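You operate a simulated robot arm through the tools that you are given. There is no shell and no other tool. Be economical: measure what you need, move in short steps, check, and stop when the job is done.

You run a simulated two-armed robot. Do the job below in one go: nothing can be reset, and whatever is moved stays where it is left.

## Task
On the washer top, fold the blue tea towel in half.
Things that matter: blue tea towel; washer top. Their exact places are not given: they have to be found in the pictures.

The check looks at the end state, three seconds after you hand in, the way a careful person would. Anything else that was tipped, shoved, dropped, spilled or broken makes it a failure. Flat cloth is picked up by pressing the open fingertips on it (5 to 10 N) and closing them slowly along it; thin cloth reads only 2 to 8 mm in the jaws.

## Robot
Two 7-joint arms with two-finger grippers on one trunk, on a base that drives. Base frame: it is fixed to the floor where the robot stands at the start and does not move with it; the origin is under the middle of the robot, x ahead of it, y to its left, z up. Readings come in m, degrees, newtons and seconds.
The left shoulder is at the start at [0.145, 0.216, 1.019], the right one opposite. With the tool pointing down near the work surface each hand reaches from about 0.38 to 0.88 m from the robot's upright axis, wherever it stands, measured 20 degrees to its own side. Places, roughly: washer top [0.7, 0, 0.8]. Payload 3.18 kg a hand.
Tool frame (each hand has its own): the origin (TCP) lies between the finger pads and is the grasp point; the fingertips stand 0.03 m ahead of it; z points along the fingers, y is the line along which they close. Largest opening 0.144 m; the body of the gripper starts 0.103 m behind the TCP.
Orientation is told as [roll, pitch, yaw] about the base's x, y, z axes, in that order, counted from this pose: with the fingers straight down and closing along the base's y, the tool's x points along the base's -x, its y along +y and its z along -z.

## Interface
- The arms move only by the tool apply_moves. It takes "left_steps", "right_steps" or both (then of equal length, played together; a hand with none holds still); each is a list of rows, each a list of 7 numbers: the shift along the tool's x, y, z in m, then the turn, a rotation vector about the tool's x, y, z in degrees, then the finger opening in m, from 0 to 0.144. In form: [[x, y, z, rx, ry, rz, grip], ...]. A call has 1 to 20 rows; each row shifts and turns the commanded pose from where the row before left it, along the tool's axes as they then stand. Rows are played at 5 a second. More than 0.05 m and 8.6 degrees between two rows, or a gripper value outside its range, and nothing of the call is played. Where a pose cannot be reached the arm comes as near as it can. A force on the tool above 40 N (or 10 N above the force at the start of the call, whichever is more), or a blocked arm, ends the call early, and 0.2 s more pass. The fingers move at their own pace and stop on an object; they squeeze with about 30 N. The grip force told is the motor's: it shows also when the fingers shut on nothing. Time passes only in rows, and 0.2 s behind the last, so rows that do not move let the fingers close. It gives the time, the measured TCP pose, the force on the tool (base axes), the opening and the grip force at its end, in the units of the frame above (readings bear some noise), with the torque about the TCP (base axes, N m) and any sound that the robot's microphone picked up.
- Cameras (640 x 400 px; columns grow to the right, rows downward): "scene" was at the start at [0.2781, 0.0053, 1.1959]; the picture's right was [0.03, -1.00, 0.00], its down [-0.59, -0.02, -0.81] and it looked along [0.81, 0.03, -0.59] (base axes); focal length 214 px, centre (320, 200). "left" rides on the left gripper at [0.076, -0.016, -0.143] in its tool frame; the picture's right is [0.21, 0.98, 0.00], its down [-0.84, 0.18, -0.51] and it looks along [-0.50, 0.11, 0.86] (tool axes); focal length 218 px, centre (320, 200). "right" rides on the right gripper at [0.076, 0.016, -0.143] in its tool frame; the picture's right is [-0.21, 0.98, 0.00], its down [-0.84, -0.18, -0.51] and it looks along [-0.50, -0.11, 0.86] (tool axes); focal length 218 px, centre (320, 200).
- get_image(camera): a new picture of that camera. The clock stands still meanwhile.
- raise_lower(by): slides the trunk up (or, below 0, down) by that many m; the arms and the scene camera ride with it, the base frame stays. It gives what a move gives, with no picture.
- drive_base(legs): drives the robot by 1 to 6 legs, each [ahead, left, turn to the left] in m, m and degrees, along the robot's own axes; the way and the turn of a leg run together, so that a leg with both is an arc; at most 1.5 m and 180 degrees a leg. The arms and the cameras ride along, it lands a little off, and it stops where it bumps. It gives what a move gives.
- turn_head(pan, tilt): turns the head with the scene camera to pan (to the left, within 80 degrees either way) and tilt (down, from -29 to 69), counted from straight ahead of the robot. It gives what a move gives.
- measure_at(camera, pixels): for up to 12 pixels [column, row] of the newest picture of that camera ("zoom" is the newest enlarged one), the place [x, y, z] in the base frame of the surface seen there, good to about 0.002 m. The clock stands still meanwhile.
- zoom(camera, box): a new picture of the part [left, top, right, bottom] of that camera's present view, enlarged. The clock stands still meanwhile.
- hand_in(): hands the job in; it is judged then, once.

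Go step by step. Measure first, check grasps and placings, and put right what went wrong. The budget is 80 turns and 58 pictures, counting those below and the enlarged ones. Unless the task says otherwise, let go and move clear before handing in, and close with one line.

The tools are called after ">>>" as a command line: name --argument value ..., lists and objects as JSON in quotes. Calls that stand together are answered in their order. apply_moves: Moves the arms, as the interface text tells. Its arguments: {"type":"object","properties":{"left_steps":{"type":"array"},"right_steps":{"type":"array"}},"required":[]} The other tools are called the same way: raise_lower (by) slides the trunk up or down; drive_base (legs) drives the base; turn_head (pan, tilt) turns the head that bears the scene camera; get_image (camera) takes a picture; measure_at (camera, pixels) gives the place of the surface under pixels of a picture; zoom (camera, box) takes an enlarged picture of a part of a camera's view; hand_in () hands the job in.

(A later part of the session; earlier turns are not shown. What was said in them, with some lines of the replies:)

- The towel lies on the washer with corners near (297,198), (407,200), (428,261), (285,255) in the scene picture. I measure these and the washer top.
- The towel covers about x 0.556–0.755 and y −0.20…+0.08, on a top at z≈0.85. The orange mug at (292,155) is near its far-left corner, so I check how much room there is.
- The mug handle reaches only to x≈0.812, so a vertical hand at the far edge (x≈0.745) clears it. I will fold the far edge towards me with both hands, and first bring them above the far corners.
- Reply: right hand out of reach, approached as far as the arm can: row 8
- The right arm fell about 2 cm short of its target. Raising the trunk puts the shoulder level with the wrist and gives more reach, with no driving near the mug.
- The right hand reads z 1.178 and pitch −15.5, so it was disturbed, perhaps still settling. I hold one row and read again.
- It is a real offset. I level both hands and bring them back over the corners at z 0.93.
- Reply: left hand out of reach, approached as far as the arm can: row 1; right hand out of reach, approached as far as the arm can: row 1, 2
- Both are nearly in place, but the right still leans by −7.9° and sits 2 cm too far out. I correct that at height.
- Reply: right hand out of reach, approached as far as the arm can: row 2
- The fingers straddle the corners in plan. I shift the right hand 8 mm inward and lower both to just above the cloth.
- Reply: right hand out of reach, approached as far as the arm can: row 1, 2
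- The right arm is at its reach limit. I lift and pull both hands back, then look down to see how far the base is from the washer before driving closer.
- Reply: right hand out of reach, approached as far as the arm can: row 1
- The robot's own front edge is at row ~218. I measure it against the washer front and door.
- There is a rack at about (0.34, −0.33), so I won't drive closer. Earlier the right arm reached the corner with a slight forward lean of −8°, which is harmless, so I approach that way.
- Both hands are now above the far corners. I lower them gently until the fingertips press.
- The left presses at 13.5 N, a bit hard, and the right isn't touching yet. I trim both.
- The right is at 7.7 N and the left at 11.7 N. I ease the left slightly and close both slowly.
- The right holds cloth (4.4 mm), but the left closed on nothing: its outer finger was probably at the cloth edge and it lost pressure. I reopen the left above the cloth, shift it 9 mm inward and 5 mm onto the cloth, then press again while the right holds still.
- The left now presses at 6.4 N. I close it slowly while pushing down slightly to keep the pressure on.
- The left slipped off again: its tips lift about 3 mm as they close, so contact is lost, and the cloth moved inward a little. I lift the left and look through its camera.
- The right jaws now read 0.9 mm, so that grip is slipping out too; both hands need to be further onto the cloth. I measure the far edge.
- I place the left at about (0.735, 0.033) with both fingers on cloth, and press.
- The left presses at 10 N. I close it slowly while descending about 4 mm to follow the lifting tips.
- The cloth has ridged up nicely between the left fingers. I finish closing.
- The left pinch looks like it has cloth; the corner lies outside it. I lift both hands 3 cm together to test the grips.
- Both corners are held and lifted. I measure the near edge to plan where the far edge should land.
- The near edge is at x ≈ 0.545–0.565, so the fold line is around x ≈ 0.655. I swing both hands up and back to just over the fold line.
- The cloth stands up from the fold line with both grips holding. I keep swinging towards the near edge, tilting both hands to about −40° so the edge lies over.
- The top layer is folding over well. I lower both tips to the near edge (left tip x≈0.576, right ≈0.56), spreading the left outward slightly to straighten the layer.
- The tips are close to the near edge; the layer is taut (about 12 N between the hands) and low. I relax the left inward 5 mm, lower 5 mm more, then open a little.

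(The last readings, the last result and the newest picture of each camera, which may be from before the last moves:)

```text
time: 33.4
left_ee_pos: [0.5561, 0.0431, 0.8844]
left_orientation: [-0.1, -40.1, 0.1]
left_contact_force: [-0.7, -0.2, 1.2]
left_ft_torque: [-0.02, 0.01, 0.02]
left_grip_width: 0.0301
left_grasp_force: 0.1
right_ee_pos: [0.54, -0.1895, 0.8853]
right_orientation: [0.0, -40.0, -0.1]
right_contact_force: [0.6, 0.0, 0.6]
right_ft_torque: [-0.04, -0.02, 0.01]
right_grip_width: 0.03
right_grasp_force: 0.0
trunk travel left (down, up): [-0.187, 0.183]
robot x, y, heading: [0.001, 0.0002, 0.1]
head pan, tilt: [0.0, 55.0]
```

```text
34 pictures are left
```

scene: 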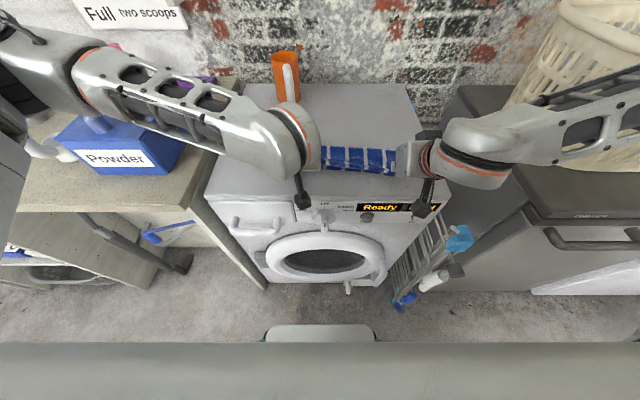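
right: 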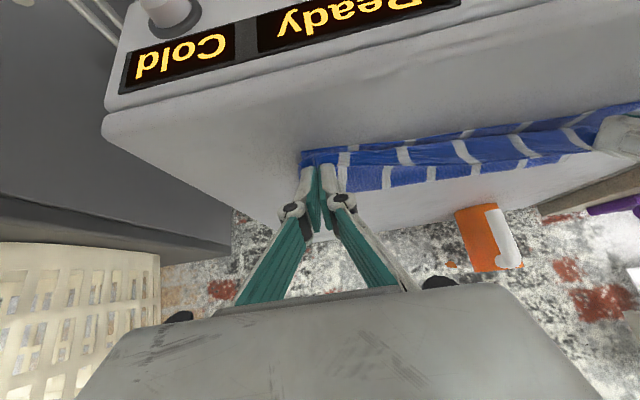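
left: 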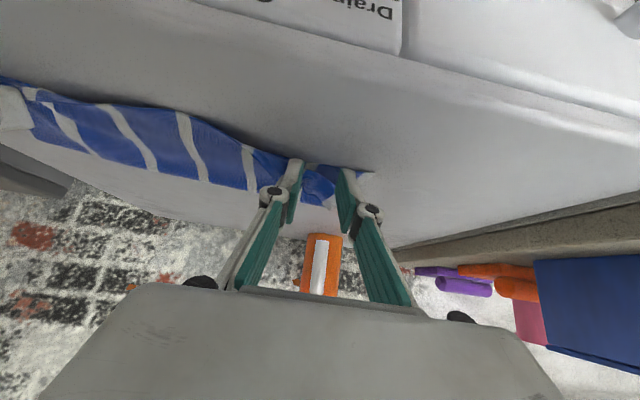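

Released. I withdraw both hands back along the fingers and up, then look.

>>> apply_moves --left_steps '[[0, 0, -0.015, 0, 0, 0, 0.03], [0, 0, -0.015, 0, 0, 0, 0.03], [-0.02, 0, -0.025, 0, 0, 0, 0.03], [-0.02, 0.01, -0.025, 0, 0, 0, 0.03], [-0.025, 0.04, -0.015, 0, 0, 0, 0.03], [-0.025, 0.04, -0.015, 0, 0, 0, 0.03], [-0.02, 0.04, -0.01, 0, 0, 0, 0.03], [0, 0, 0, 0, 0, 0, 0.03]]' --right_steps '[[0, 0, -0.015, 0, 0, 0, 0.03], [0, 0, -0.015, 0, 0, 0, 0.03], [-0.02, 0, -0.025, 0, 0, 0, 0.03], [-0.02, -0.01, -0.025, 0, 0, 0, 0.03], [-0.025, -0.02, -0.015, 0, 0, 0, 0.03], [-0.025, -0.02, -0.015, 0, 0, 0, 0.03], [-0.02, -0.02, -0.01, 0, 0, 0, 0.03], [0, 0, 0, 0, 0, 0, 0.03]]'

>>> get_image --camera "scene"

```text
time: 35.2
left_ee_pos: [0.5644, 0.1726, 1.0475]
left_orientation: [0.0, -40.0, 0.0]
left_contact_force: [-0.2, 0.0, -0.6]
left_ft_torque: [0.01, -0.01, 0.01]
left_grip_width: 0.0301
left_grasp_force: 0.0
right_ee_pos: [0.5482, -0.2607, 1.0464]
right_orientation: [0.0, -40.1, -0.1]
right_contact_force: [-0.7, 0.3, 0.5]
right_ft_torque: [0.02, -0.01, 0.02]
right_grip_width: 0.0301
right_grasp_force: 0.0
trunk travel left (down, up): [-0.187, 0.183]
robot x, y, heading: [-0.0014, -0.0006, 0.1]
head pan, tilt: [0.0, 55.0]
```

```text
33 pictures are left
```

scene: 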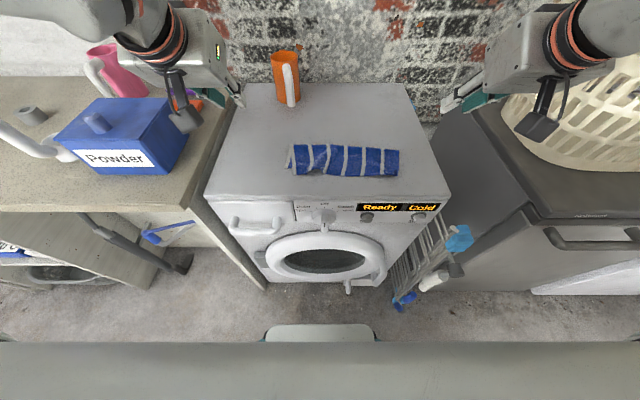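

>>> zoom --camera "scene" --box '[276, 130, 412, 190]'

```text
4.71 times, centred on (344, 160) of scene
```

zoom: 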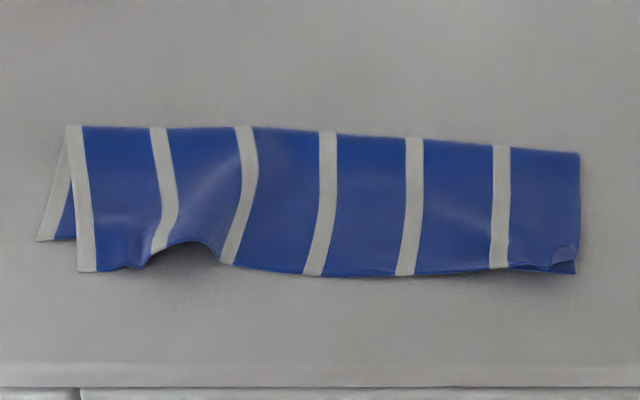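

Folded, but the top-left part has a standing wrinkle at (180,250): its corner (85,270) is 2 cm inside the bottom one at (38,240). The top-right corner at (560,262) is slightly tucked. I measure these.

>>> measure_at --camera "zoom" --pixels '[[38, 240], [85, 270], [125, 268], [180, 240], [230, 262], [310, 274], [400, 274], [505, 268], [576, 272], [560, 250], [70, 126], [578, 153]]'

>>> measure_at --camera "zoom" --pixels '[[60, 238], [180, 215], [120, 200], [240, 190], [320, 135], [400, 200], [540, 220], [180, 252], [545, 275]]'

```text
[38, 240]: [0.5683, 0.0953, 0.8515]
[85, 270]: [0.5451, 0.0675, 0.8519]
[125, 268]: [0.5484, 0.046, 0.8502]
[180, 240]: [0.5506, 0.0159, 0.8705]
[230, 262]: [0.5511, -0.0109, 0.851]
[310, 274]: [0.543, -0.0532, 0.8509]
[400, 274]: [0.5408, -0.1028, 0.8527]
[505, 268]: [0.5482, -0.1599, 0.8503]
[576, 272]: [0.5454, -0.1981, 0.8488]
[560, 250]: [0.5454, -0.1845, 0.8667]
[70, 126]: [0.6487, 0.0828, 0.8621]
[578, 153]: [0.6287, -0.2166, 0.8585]
```

```text
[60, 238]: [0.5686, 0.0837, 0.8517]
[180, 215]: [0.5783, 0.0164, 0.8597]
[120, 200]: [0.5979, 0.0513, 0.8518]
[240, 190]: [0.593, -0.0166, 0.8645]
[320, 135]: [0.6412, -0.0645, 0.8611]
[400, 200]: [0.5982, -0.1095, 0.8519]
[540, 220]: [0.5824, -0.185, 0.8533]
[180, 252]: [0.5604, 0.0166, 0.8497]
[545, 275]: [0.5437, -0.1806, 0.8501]
```

To smooth it I'll press closed left fingertips on the top layer's near-left corner, where it lies directly on the washer, and drag it outward. First I bring the left hand upright above (0.553, 0.055).

>>> apply_moves --left_steps '[[0, 0, 0, 0, 8, 0, 0], [0, 0, 0, 0, 8, 0, 0], [0, 0, 0, 0, 8, 0, 0], [0, 0, 0, 0, 8, 0, 0], [0, 0, 0, 0, 8, 0, 0], [0.004, -0.028, 0.03, 0, 0, 0, 0], [0.004, -0.03, 0.03, 0, 0, 0, 0], [0.003, -0.03, 0.03, 0, 0, 0, 0], [0, -0.03, 0.03, 0, 0, 0, 0], [0, 0, 0.03, 0, 0, 0, 0], [0, 0, 0.01, 0, 0, 0, 0], [0, 0, 0, 0, 0, 0, 0]]'

>>> get_image --camera "left"

```text
time: 37.8
left_ee_pos: [0.5539, 0.055, 0.8877]
left_orientation: [-0.1, -0.2, 0.1]
left_contact_force: [-0.3, -0.3, 0.2]
left_ft_torque: [-0.01, 0.02, 0.0]
left_grip_width: 0.0
left_grasp_force: 30.5
right_ee_pos: [0.5477, -0.2592, 1.0478]
right_orientation: [0.0, -40.1, -0.2]
right_contact_force: [0.4, -0.1, 0.3]
right_ft_torque: [0.03, 0.0, 0.07]
right_grip_width: 0.03
right_grasp_force: 0.0
trunk travel left (down, up): [-0.187, 0.183]
robot x, y, heading: [-0.0004, 0.0005, -0.0]
head pan, tilt: [0.0, 55.0]
```

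```text
31 pictures are left
```

left: 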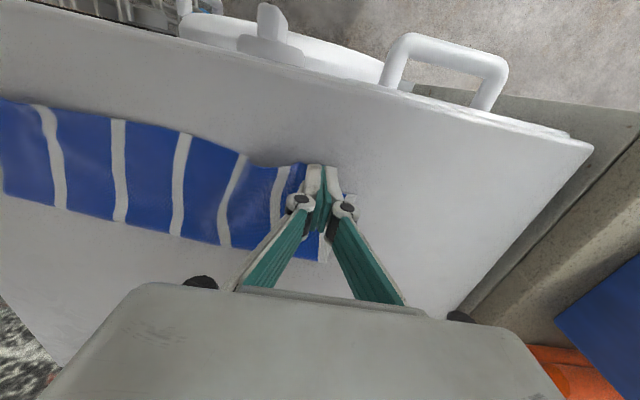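

The tips are over the corner. I press down in small steps.

>>> apply_moves --left_steps '[[0, 0, 0.005, 0, 0, 0, 0], [0, 0, 0.004, 0, 0, 0, 0], [0, 0, 0.002, 0, 0, 0, 0], [0, 0, 0, 0, 0, 0, 0]]'

```text
time: 38.8
left_ee_pos: [0.5536, 0.0556, 0.8768]
left_orientation: [-0.2, -0.2, 0.1]
left_contact_force: [0.9, 1.6, 7.8]
left_ft_torque: [0.04, -0.07, 0.01]
left_grip_width: 0.0
left_grasp_force: 29.7
right_ee_pos: [0.5467, -0.2592, 1.0485]
right_orientation: [0.0, -40.3, 0.0]
right_contact_force: [0.1, 0.0, -0.3]
right_ft_torque: [0.01, -0.01, -0.03]
right_grip_width: 0.0301
right_grasp_force: 0.0
trunk travel left (down, up): [-0.187, 0.183]
robot x, y, heading: [0.0027, 0.0025, -0.2]
head pan, tilt: [0.0, 55.0]
```

Pressing at 7.8 N. I drag outward by 2.5 cm and forward 1 cm, then lift straight up.

>>> apply_moves --left_steps '[[-0.002, 0.005, 0, 0, 0, 0, 0], [-0.002, 0.005, 0, 0, 0, 0, 0], [-0.002, 0.005, 0, 0, 0, 0, 0], [-0.002, 0.005, 0, 0, 0, 0, 0], [-0.002, 0.005, 0, 0, 0, 0, 0], [0, 0, 0, 0, 0, 0, 0], [0, 0, -0.01, 0, 0, 0, 0], [0, 0, -0.04, 0, 0, 0, 0], [0, 0.04, -0.02, 0, 0, 0, 0], [0, 0.04, -0.02, 0, 0, 0, 0], [0, 0.04, -0.02, 0, 0, 0, 0], [0, 0, 0, 0, 0, 0, 0]]'

>>> zoom --camera "scene" --box '[276, 130, 412, 190]'

```text
time: 41.4
left_ee_pos: [0.5619, 0.1981, 0.9856]
left_orientation: [0.0, 0.0, 0.0]
left_contact_force: [0.3, 0.4, -0.1]
left_ft_torque: [0.06, -0.01, 0.0]
left_grip_width: 0.0003
left_grasp_force: 30.5
right_ee_pos: [0.5466, -0.2593, 1.0477]
right_orientation: [0.1, -40.1, -0.1]
right_contact_force: [0.4, 0.0, 0.6]
right_ft_torque: [0.03, -0.02, 0.01]
right_grip_width: 0.0296
right_grasp_force: 0.1
trunk travel left (down, up): [-0.187, 0.183]
robot x, y, heading: [0.0001, -0.0025, -0.3]
head pan, tilt: [0.0, 55.0]
```

```text
4.71 times, centred on (344, 160) of scene
```

zoom: 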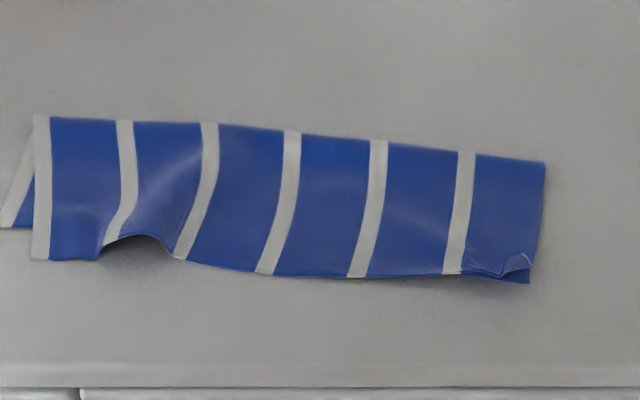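

The whole towel slid 2 cm together, still with its wrinkle, so I need the right hand to hold it. I measure the present places.

>>> measure_at --camera "zoom" --pixels '[[3, 226], [38, 258], [95, 258], [140, 236], [178, 255], [265, 272], [352, 274], [450, 270], [528, 282], [518, 258], [40, 118], [543, 164]]'

```text
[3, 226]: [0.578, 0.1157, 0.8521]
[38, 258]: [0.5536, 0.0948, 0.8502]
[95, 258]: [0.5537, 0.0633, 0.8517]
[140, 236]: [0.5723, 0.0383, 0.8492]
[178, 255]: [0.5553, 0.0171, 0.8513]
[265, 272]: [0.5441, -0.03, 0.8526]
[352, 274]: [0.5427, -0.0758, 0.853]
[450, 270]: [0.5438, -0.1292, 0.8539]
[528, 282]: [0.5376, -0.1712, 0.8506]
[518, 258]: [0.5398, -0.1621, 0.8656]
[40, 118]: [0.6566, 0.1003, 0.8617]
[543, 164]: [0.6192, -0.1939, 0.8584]
```

The right hand will pin the towel at about (0.59, −0.075) while the left pulls the corner from (0.556, 0.082). I bring both above their points.

>>> apply_moves --left_steps '[[0, 0, 0, 0, 0, 0, 0], [0, 0, 0, 0, 0, 0, 0], [0, 0, 0, 0, 0, 0, 0], [0, 0, 0, 0, 0, 0, 0], [0, 0, 0, 0, 0, 0, 0], [0.006, -0.029, 0.01, 0, 0, 0, 0], [0, -0.029, 0.02, 0, 0, 0, 0], [0, -0.029, 0.02, 0, 0, 0, 0], [0, -0.029, 0.02, 0, 0, 0, 0], [0, 0, 0.025, 0, 0, 0, 0], [0, 0, 0, 0, 0, 0, 0]]' --right_steps '[[0, 0, 0, 0, 8, 0, 0.04], [0, 0, 0, 0, 8, 0, 0.04], [0, 0, 0, 0, 8, 0, 0.04], [0, 0, 0, 0, 8, 0, 0.04], [0, 0, 0, 0, 8, 0, 0.04], [-0.0086, 0.037, 0.023, 0, 0, 0, 0.04], [-0.0086, 0.037, 0.03, 0, 0, 0, 0.04], [-0.0086, 0.037, 0.03, 0, 0, 0, 0.04], [-0.0086, 0.037, 0.03, 0, 0, 0, 0.04], [-0.0086, 0.037, 0.03, 0, 0, 0, 0.04], [0, 0, 0, 0, 0, 0, 0.04]]'

```text
time: 43.8
left_ee_pos: [0.5571, 0.0821, 0.8925]
left_orientation: [-0.1, -0.1, 0.0]
left_contact_force: [0.0, 0.3, -0.5]
left_ft_torque: [0.01, -0.02, 0.02]
left_grip_width: 0.0
left_grasp_force: 29.9
right_ee_pos: [0.5883, -0.0767, 0.9055]
right_orientation: [0.1, -0.1, -0.1]
right_contact_force: [1.2, -0.1, -0.3]
right_ft_torque: [0.03, -0.02, 0.0]
right_grip_width: 0.0399
right_grasp_force: 0.1
trunk travel left (down, up): [-0.187, 0.183]
robot x, y, heading: [-0.0029, 0.0001, -0.3]
head pan, tilt: [0.0, 55.0]
```

Both are in place. I lower until both press, the right more firmly.

>>> apply_moves --left_steps '[[0, 0, 0.006, 0, 0, 0, 0], [0, 0, 0.005, 0, 0, 0, 0], [0, 0, 0.003, 0, 0, 0, 0], [0, 0, 0.0015, 0, 0, 0, 0], [0, 0, 0, 0, 0, 0, 0]]' --right_steps '[[0, 0, 0.01, 0, 0, 0, 0.04], [0, 0, 0.008, 0, 0, 0, 0.04], [0, 0, 0.005, 0, 0, 0, 0.04], [0, 0, 0.002, 0, 0, 0, 0.04], [0, 0, 0, 0, 0, 0, 0.04]]'

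```text
time: 45.0
left_ee_pos: [0.5565, 0.0828, 0.8771]
left_orientation: [-0.1, -0.2, 0.1]
left_contact_force: [1.2, -1.4, 7.4]
left_ft_torque: [-0.02, -0.07, 0.05]
left_grip_width: 0.0
left_grasp_force: 30.4
right_ee_pos: [0.5893, -0.0749, 0.882]
right_orientation: [0.1, -0.3, -0.1]
right_contact_force: [2.1, -0.9, 9.4]
right_ft_torque: [-0.11, 0.0, 0.03]
right_grip_width: 0.04
right_grasp_force: 0.0
trunk travel left (down, up): [-0.187, 0.183]
robot x, y, heading: [-0.0006, -0.0028, 0.1]
head pan, tilt: [0.0, 55.0]
```

Both press (7.4 and 9.4 N). The right presses 1 mm more and holds while the left drags outward 2.2 cm and forward 1 cm; I look before lifting.

>>> apply_moves --left_steps '[[0, 0, 0, 0, 0, 0, 0], [-0.001, 0.004, 0, 0, 0, 0, 0], [-0.002, 0.004, 0, 0, 0, 0, 0], [-0.002, 0.005, 0, 0, 0, 0, 0], [-0.002, 0.005, 0, 0, 0, 0, 0], [-0.003, 0.004, 0, 0, 0, 0, 0], [0, 0, 0, 0, 0, 0, 0]]' --right_steps '[[0, 0, 0.001, 0, 0, 0, 0.04], [0, 0, 0, 0, 0, 0, 0.04], [0, 0, 0, 0, 0, 0, 0.04], [0, 0, 0, 0, 0, 0, 0.04], [0, 0, 0, 0, 0, 0, 0.04], [0, 0, 0, 0, 0, 0, 0.04], [0, 0, 0, 0, 0, 0, 0.04]]'

>>> zoom --camera "scene" --box '[260, 110, 420, 210]'

>>> get_image --camera "left"

```text
time: 46.6
left_ee_pos: [0.5653, 0.1059, 0.878]
left_orientation: [-0.1, -0.2, 0.1]
left_contact_force: [-1.0, -2.2, 10.8]
left_ft_torque: [-0.03, -0.06, 0.0]
left_grip_width: 0.0
left_grasp_force: 30.0
right_ee_pos: [0.5888, -0.0745, 0.8825]
right_orientation: [0.0, -0.4, 0.0]
right_contact_force: [3.8, -0.1, 26.8]
right_ft_torque: [-0.13, -0.07, -0.02]
right_grip_width: 0.0408
right_grasp_force: 0.6
trunk travel left (down, up): [-0.187, 0.183]
robot x, y, heading: [0.001, -0.0044, -0.1]
head pan, tilt: [0.0, 55.0]
```

```text
4.00 times, centred on (340, 160) of scene
```

zoom: 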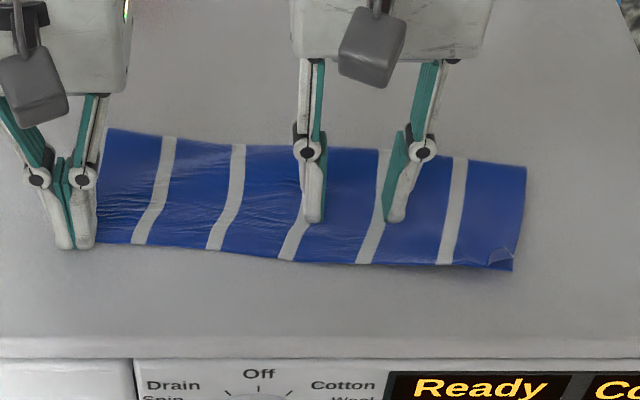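

```text
28 pictures are left
```

left: 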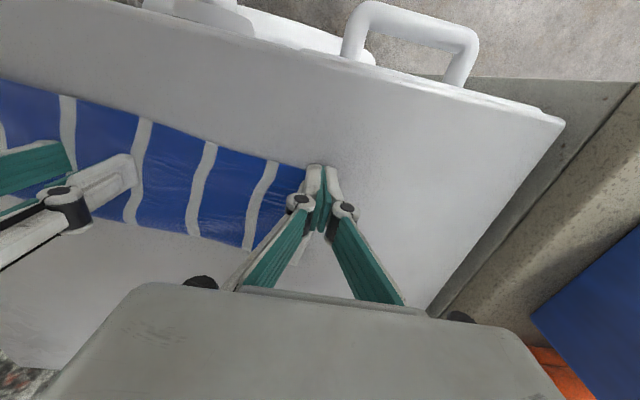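

The wrinkle is gone. I lift the left first, with the right still holding, then the right.

>>> apply_moves --left_steps '[[0, 0, -0.01, 0, 0, 0, 0], [0, 0, -0.04, 0, 0, 0, 0], [0, 0.03, -0.03, 0, 0, 0, 0], [0, 0.04, -0.02, 0, 0, 0, 0], [0, 0.04, 0, 0, 0, 0, 0], [0, 0, 0, 0, 0, 0, 0], [0, 0, 0, 0, 0, 0, 0], [0, 0, 0, 0, 0, 0, 0]]' --right_steps '[[0, 0, 0, 0, 0, 0, 0.04], [0, 0, 0, 0, 0, 0, 0.04], [0, 0, -0.01, 0, 0, 0, 0.04], [0, 0, -0.04, 0, 0, 0, 0.04], [0, -0.03, -0.03, 0, 0, 0, 0.04], [0, -0.045, -0.02, 0, 0, 0, 0.04], [0, -0.045, 0, 0, 0, 0, 0.04], [0, -0.045, 0, 0, 0, 0, 0.04]]'

>>> zoom --camera "scene" --box '[270, 125, 406, 190]'

```text
time: 48.4
left_ee_pos: [0.5668, 0.2146, 0.9776]
left_orientation: [0.0, -0.1, 0.0]
left_contact_force: [0.0, 0.0, -0.1]
left_ft_torque: [0.05, -0.06, -0.02]
left_grip_width: 0.0002
left_grasp_force: 29.9
right_ee_pos: [0.5881, -0.241, 0.9791]
right_orientation: [0.0, 0.0, 0.1]
right_contact_force: [0.4, 0.2, 0.2]
right_ft_torque: [0.03, -0.01, -0.02]
right_grip_width: 0.0402
right_grasp_force: 0.0
trunk travel left (down, up): [-0.187, 0.183]
robot x, y, heading: [0.0007, 0.002, -0.1]
head pan, tilt: [0.0, 55.0]
```

```text
4.71 times, centred on (338, 158) of scene
```

zoom: 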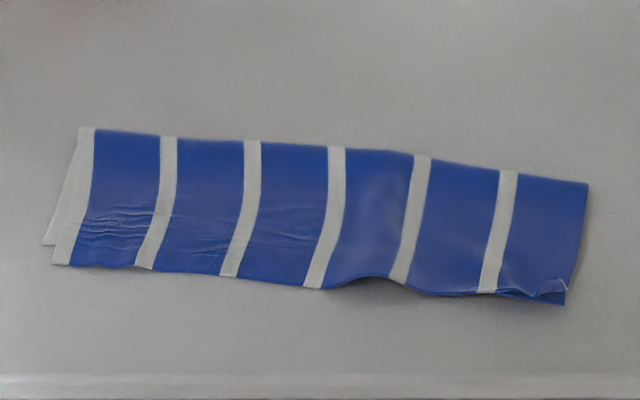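

The left side is now well aligned. I measure the corners to judge the remaining offsets on the right.

>>> measure_at --camera "zoom" --pixels '[[46, 242], [58, 262], [365, 275], [490, 292], [530, 295], [545, 285], [562, 303], [568, 285], [586, 184], [84, 130], [230, 274], [345, 150]]'

>>> zoom --camera "right" --box '[320, 50, 640, 250]'

```text
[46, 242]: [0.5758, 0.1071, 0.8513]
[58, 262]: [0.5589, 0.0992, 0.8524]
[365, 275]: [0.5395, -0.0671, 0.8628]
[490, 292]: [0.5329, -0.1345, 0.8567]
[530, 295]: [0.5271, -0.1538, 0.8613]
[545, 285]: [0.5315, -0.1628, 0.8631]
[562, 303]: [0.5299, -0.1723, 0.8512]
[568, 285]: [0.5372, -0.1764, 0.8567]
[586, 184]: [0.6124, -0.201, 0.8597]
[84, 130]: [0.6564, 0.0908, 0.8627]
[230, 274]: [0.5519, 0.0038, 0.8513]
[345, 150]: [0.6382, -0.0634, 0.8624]
```

```text
2.00 times, centred on (480, 150) of right
```

zoom: 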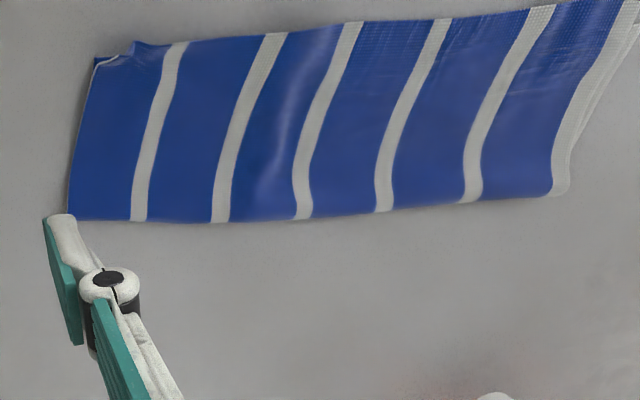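

The towel lies folded in half on the washer top. The edges match within about 2 cm, nothing else moved, and both hands are open or clear above it. I hand in.

>>> hand_in

```text
The job is handed in.
```

The blue tea towel is folded in half on the washer top, far edge over near edge. Its edges line up within about 2 cm, and the near-right corner has a small curl of about 1 cm. Both hands are clear of it, and I saw nothing else moved.
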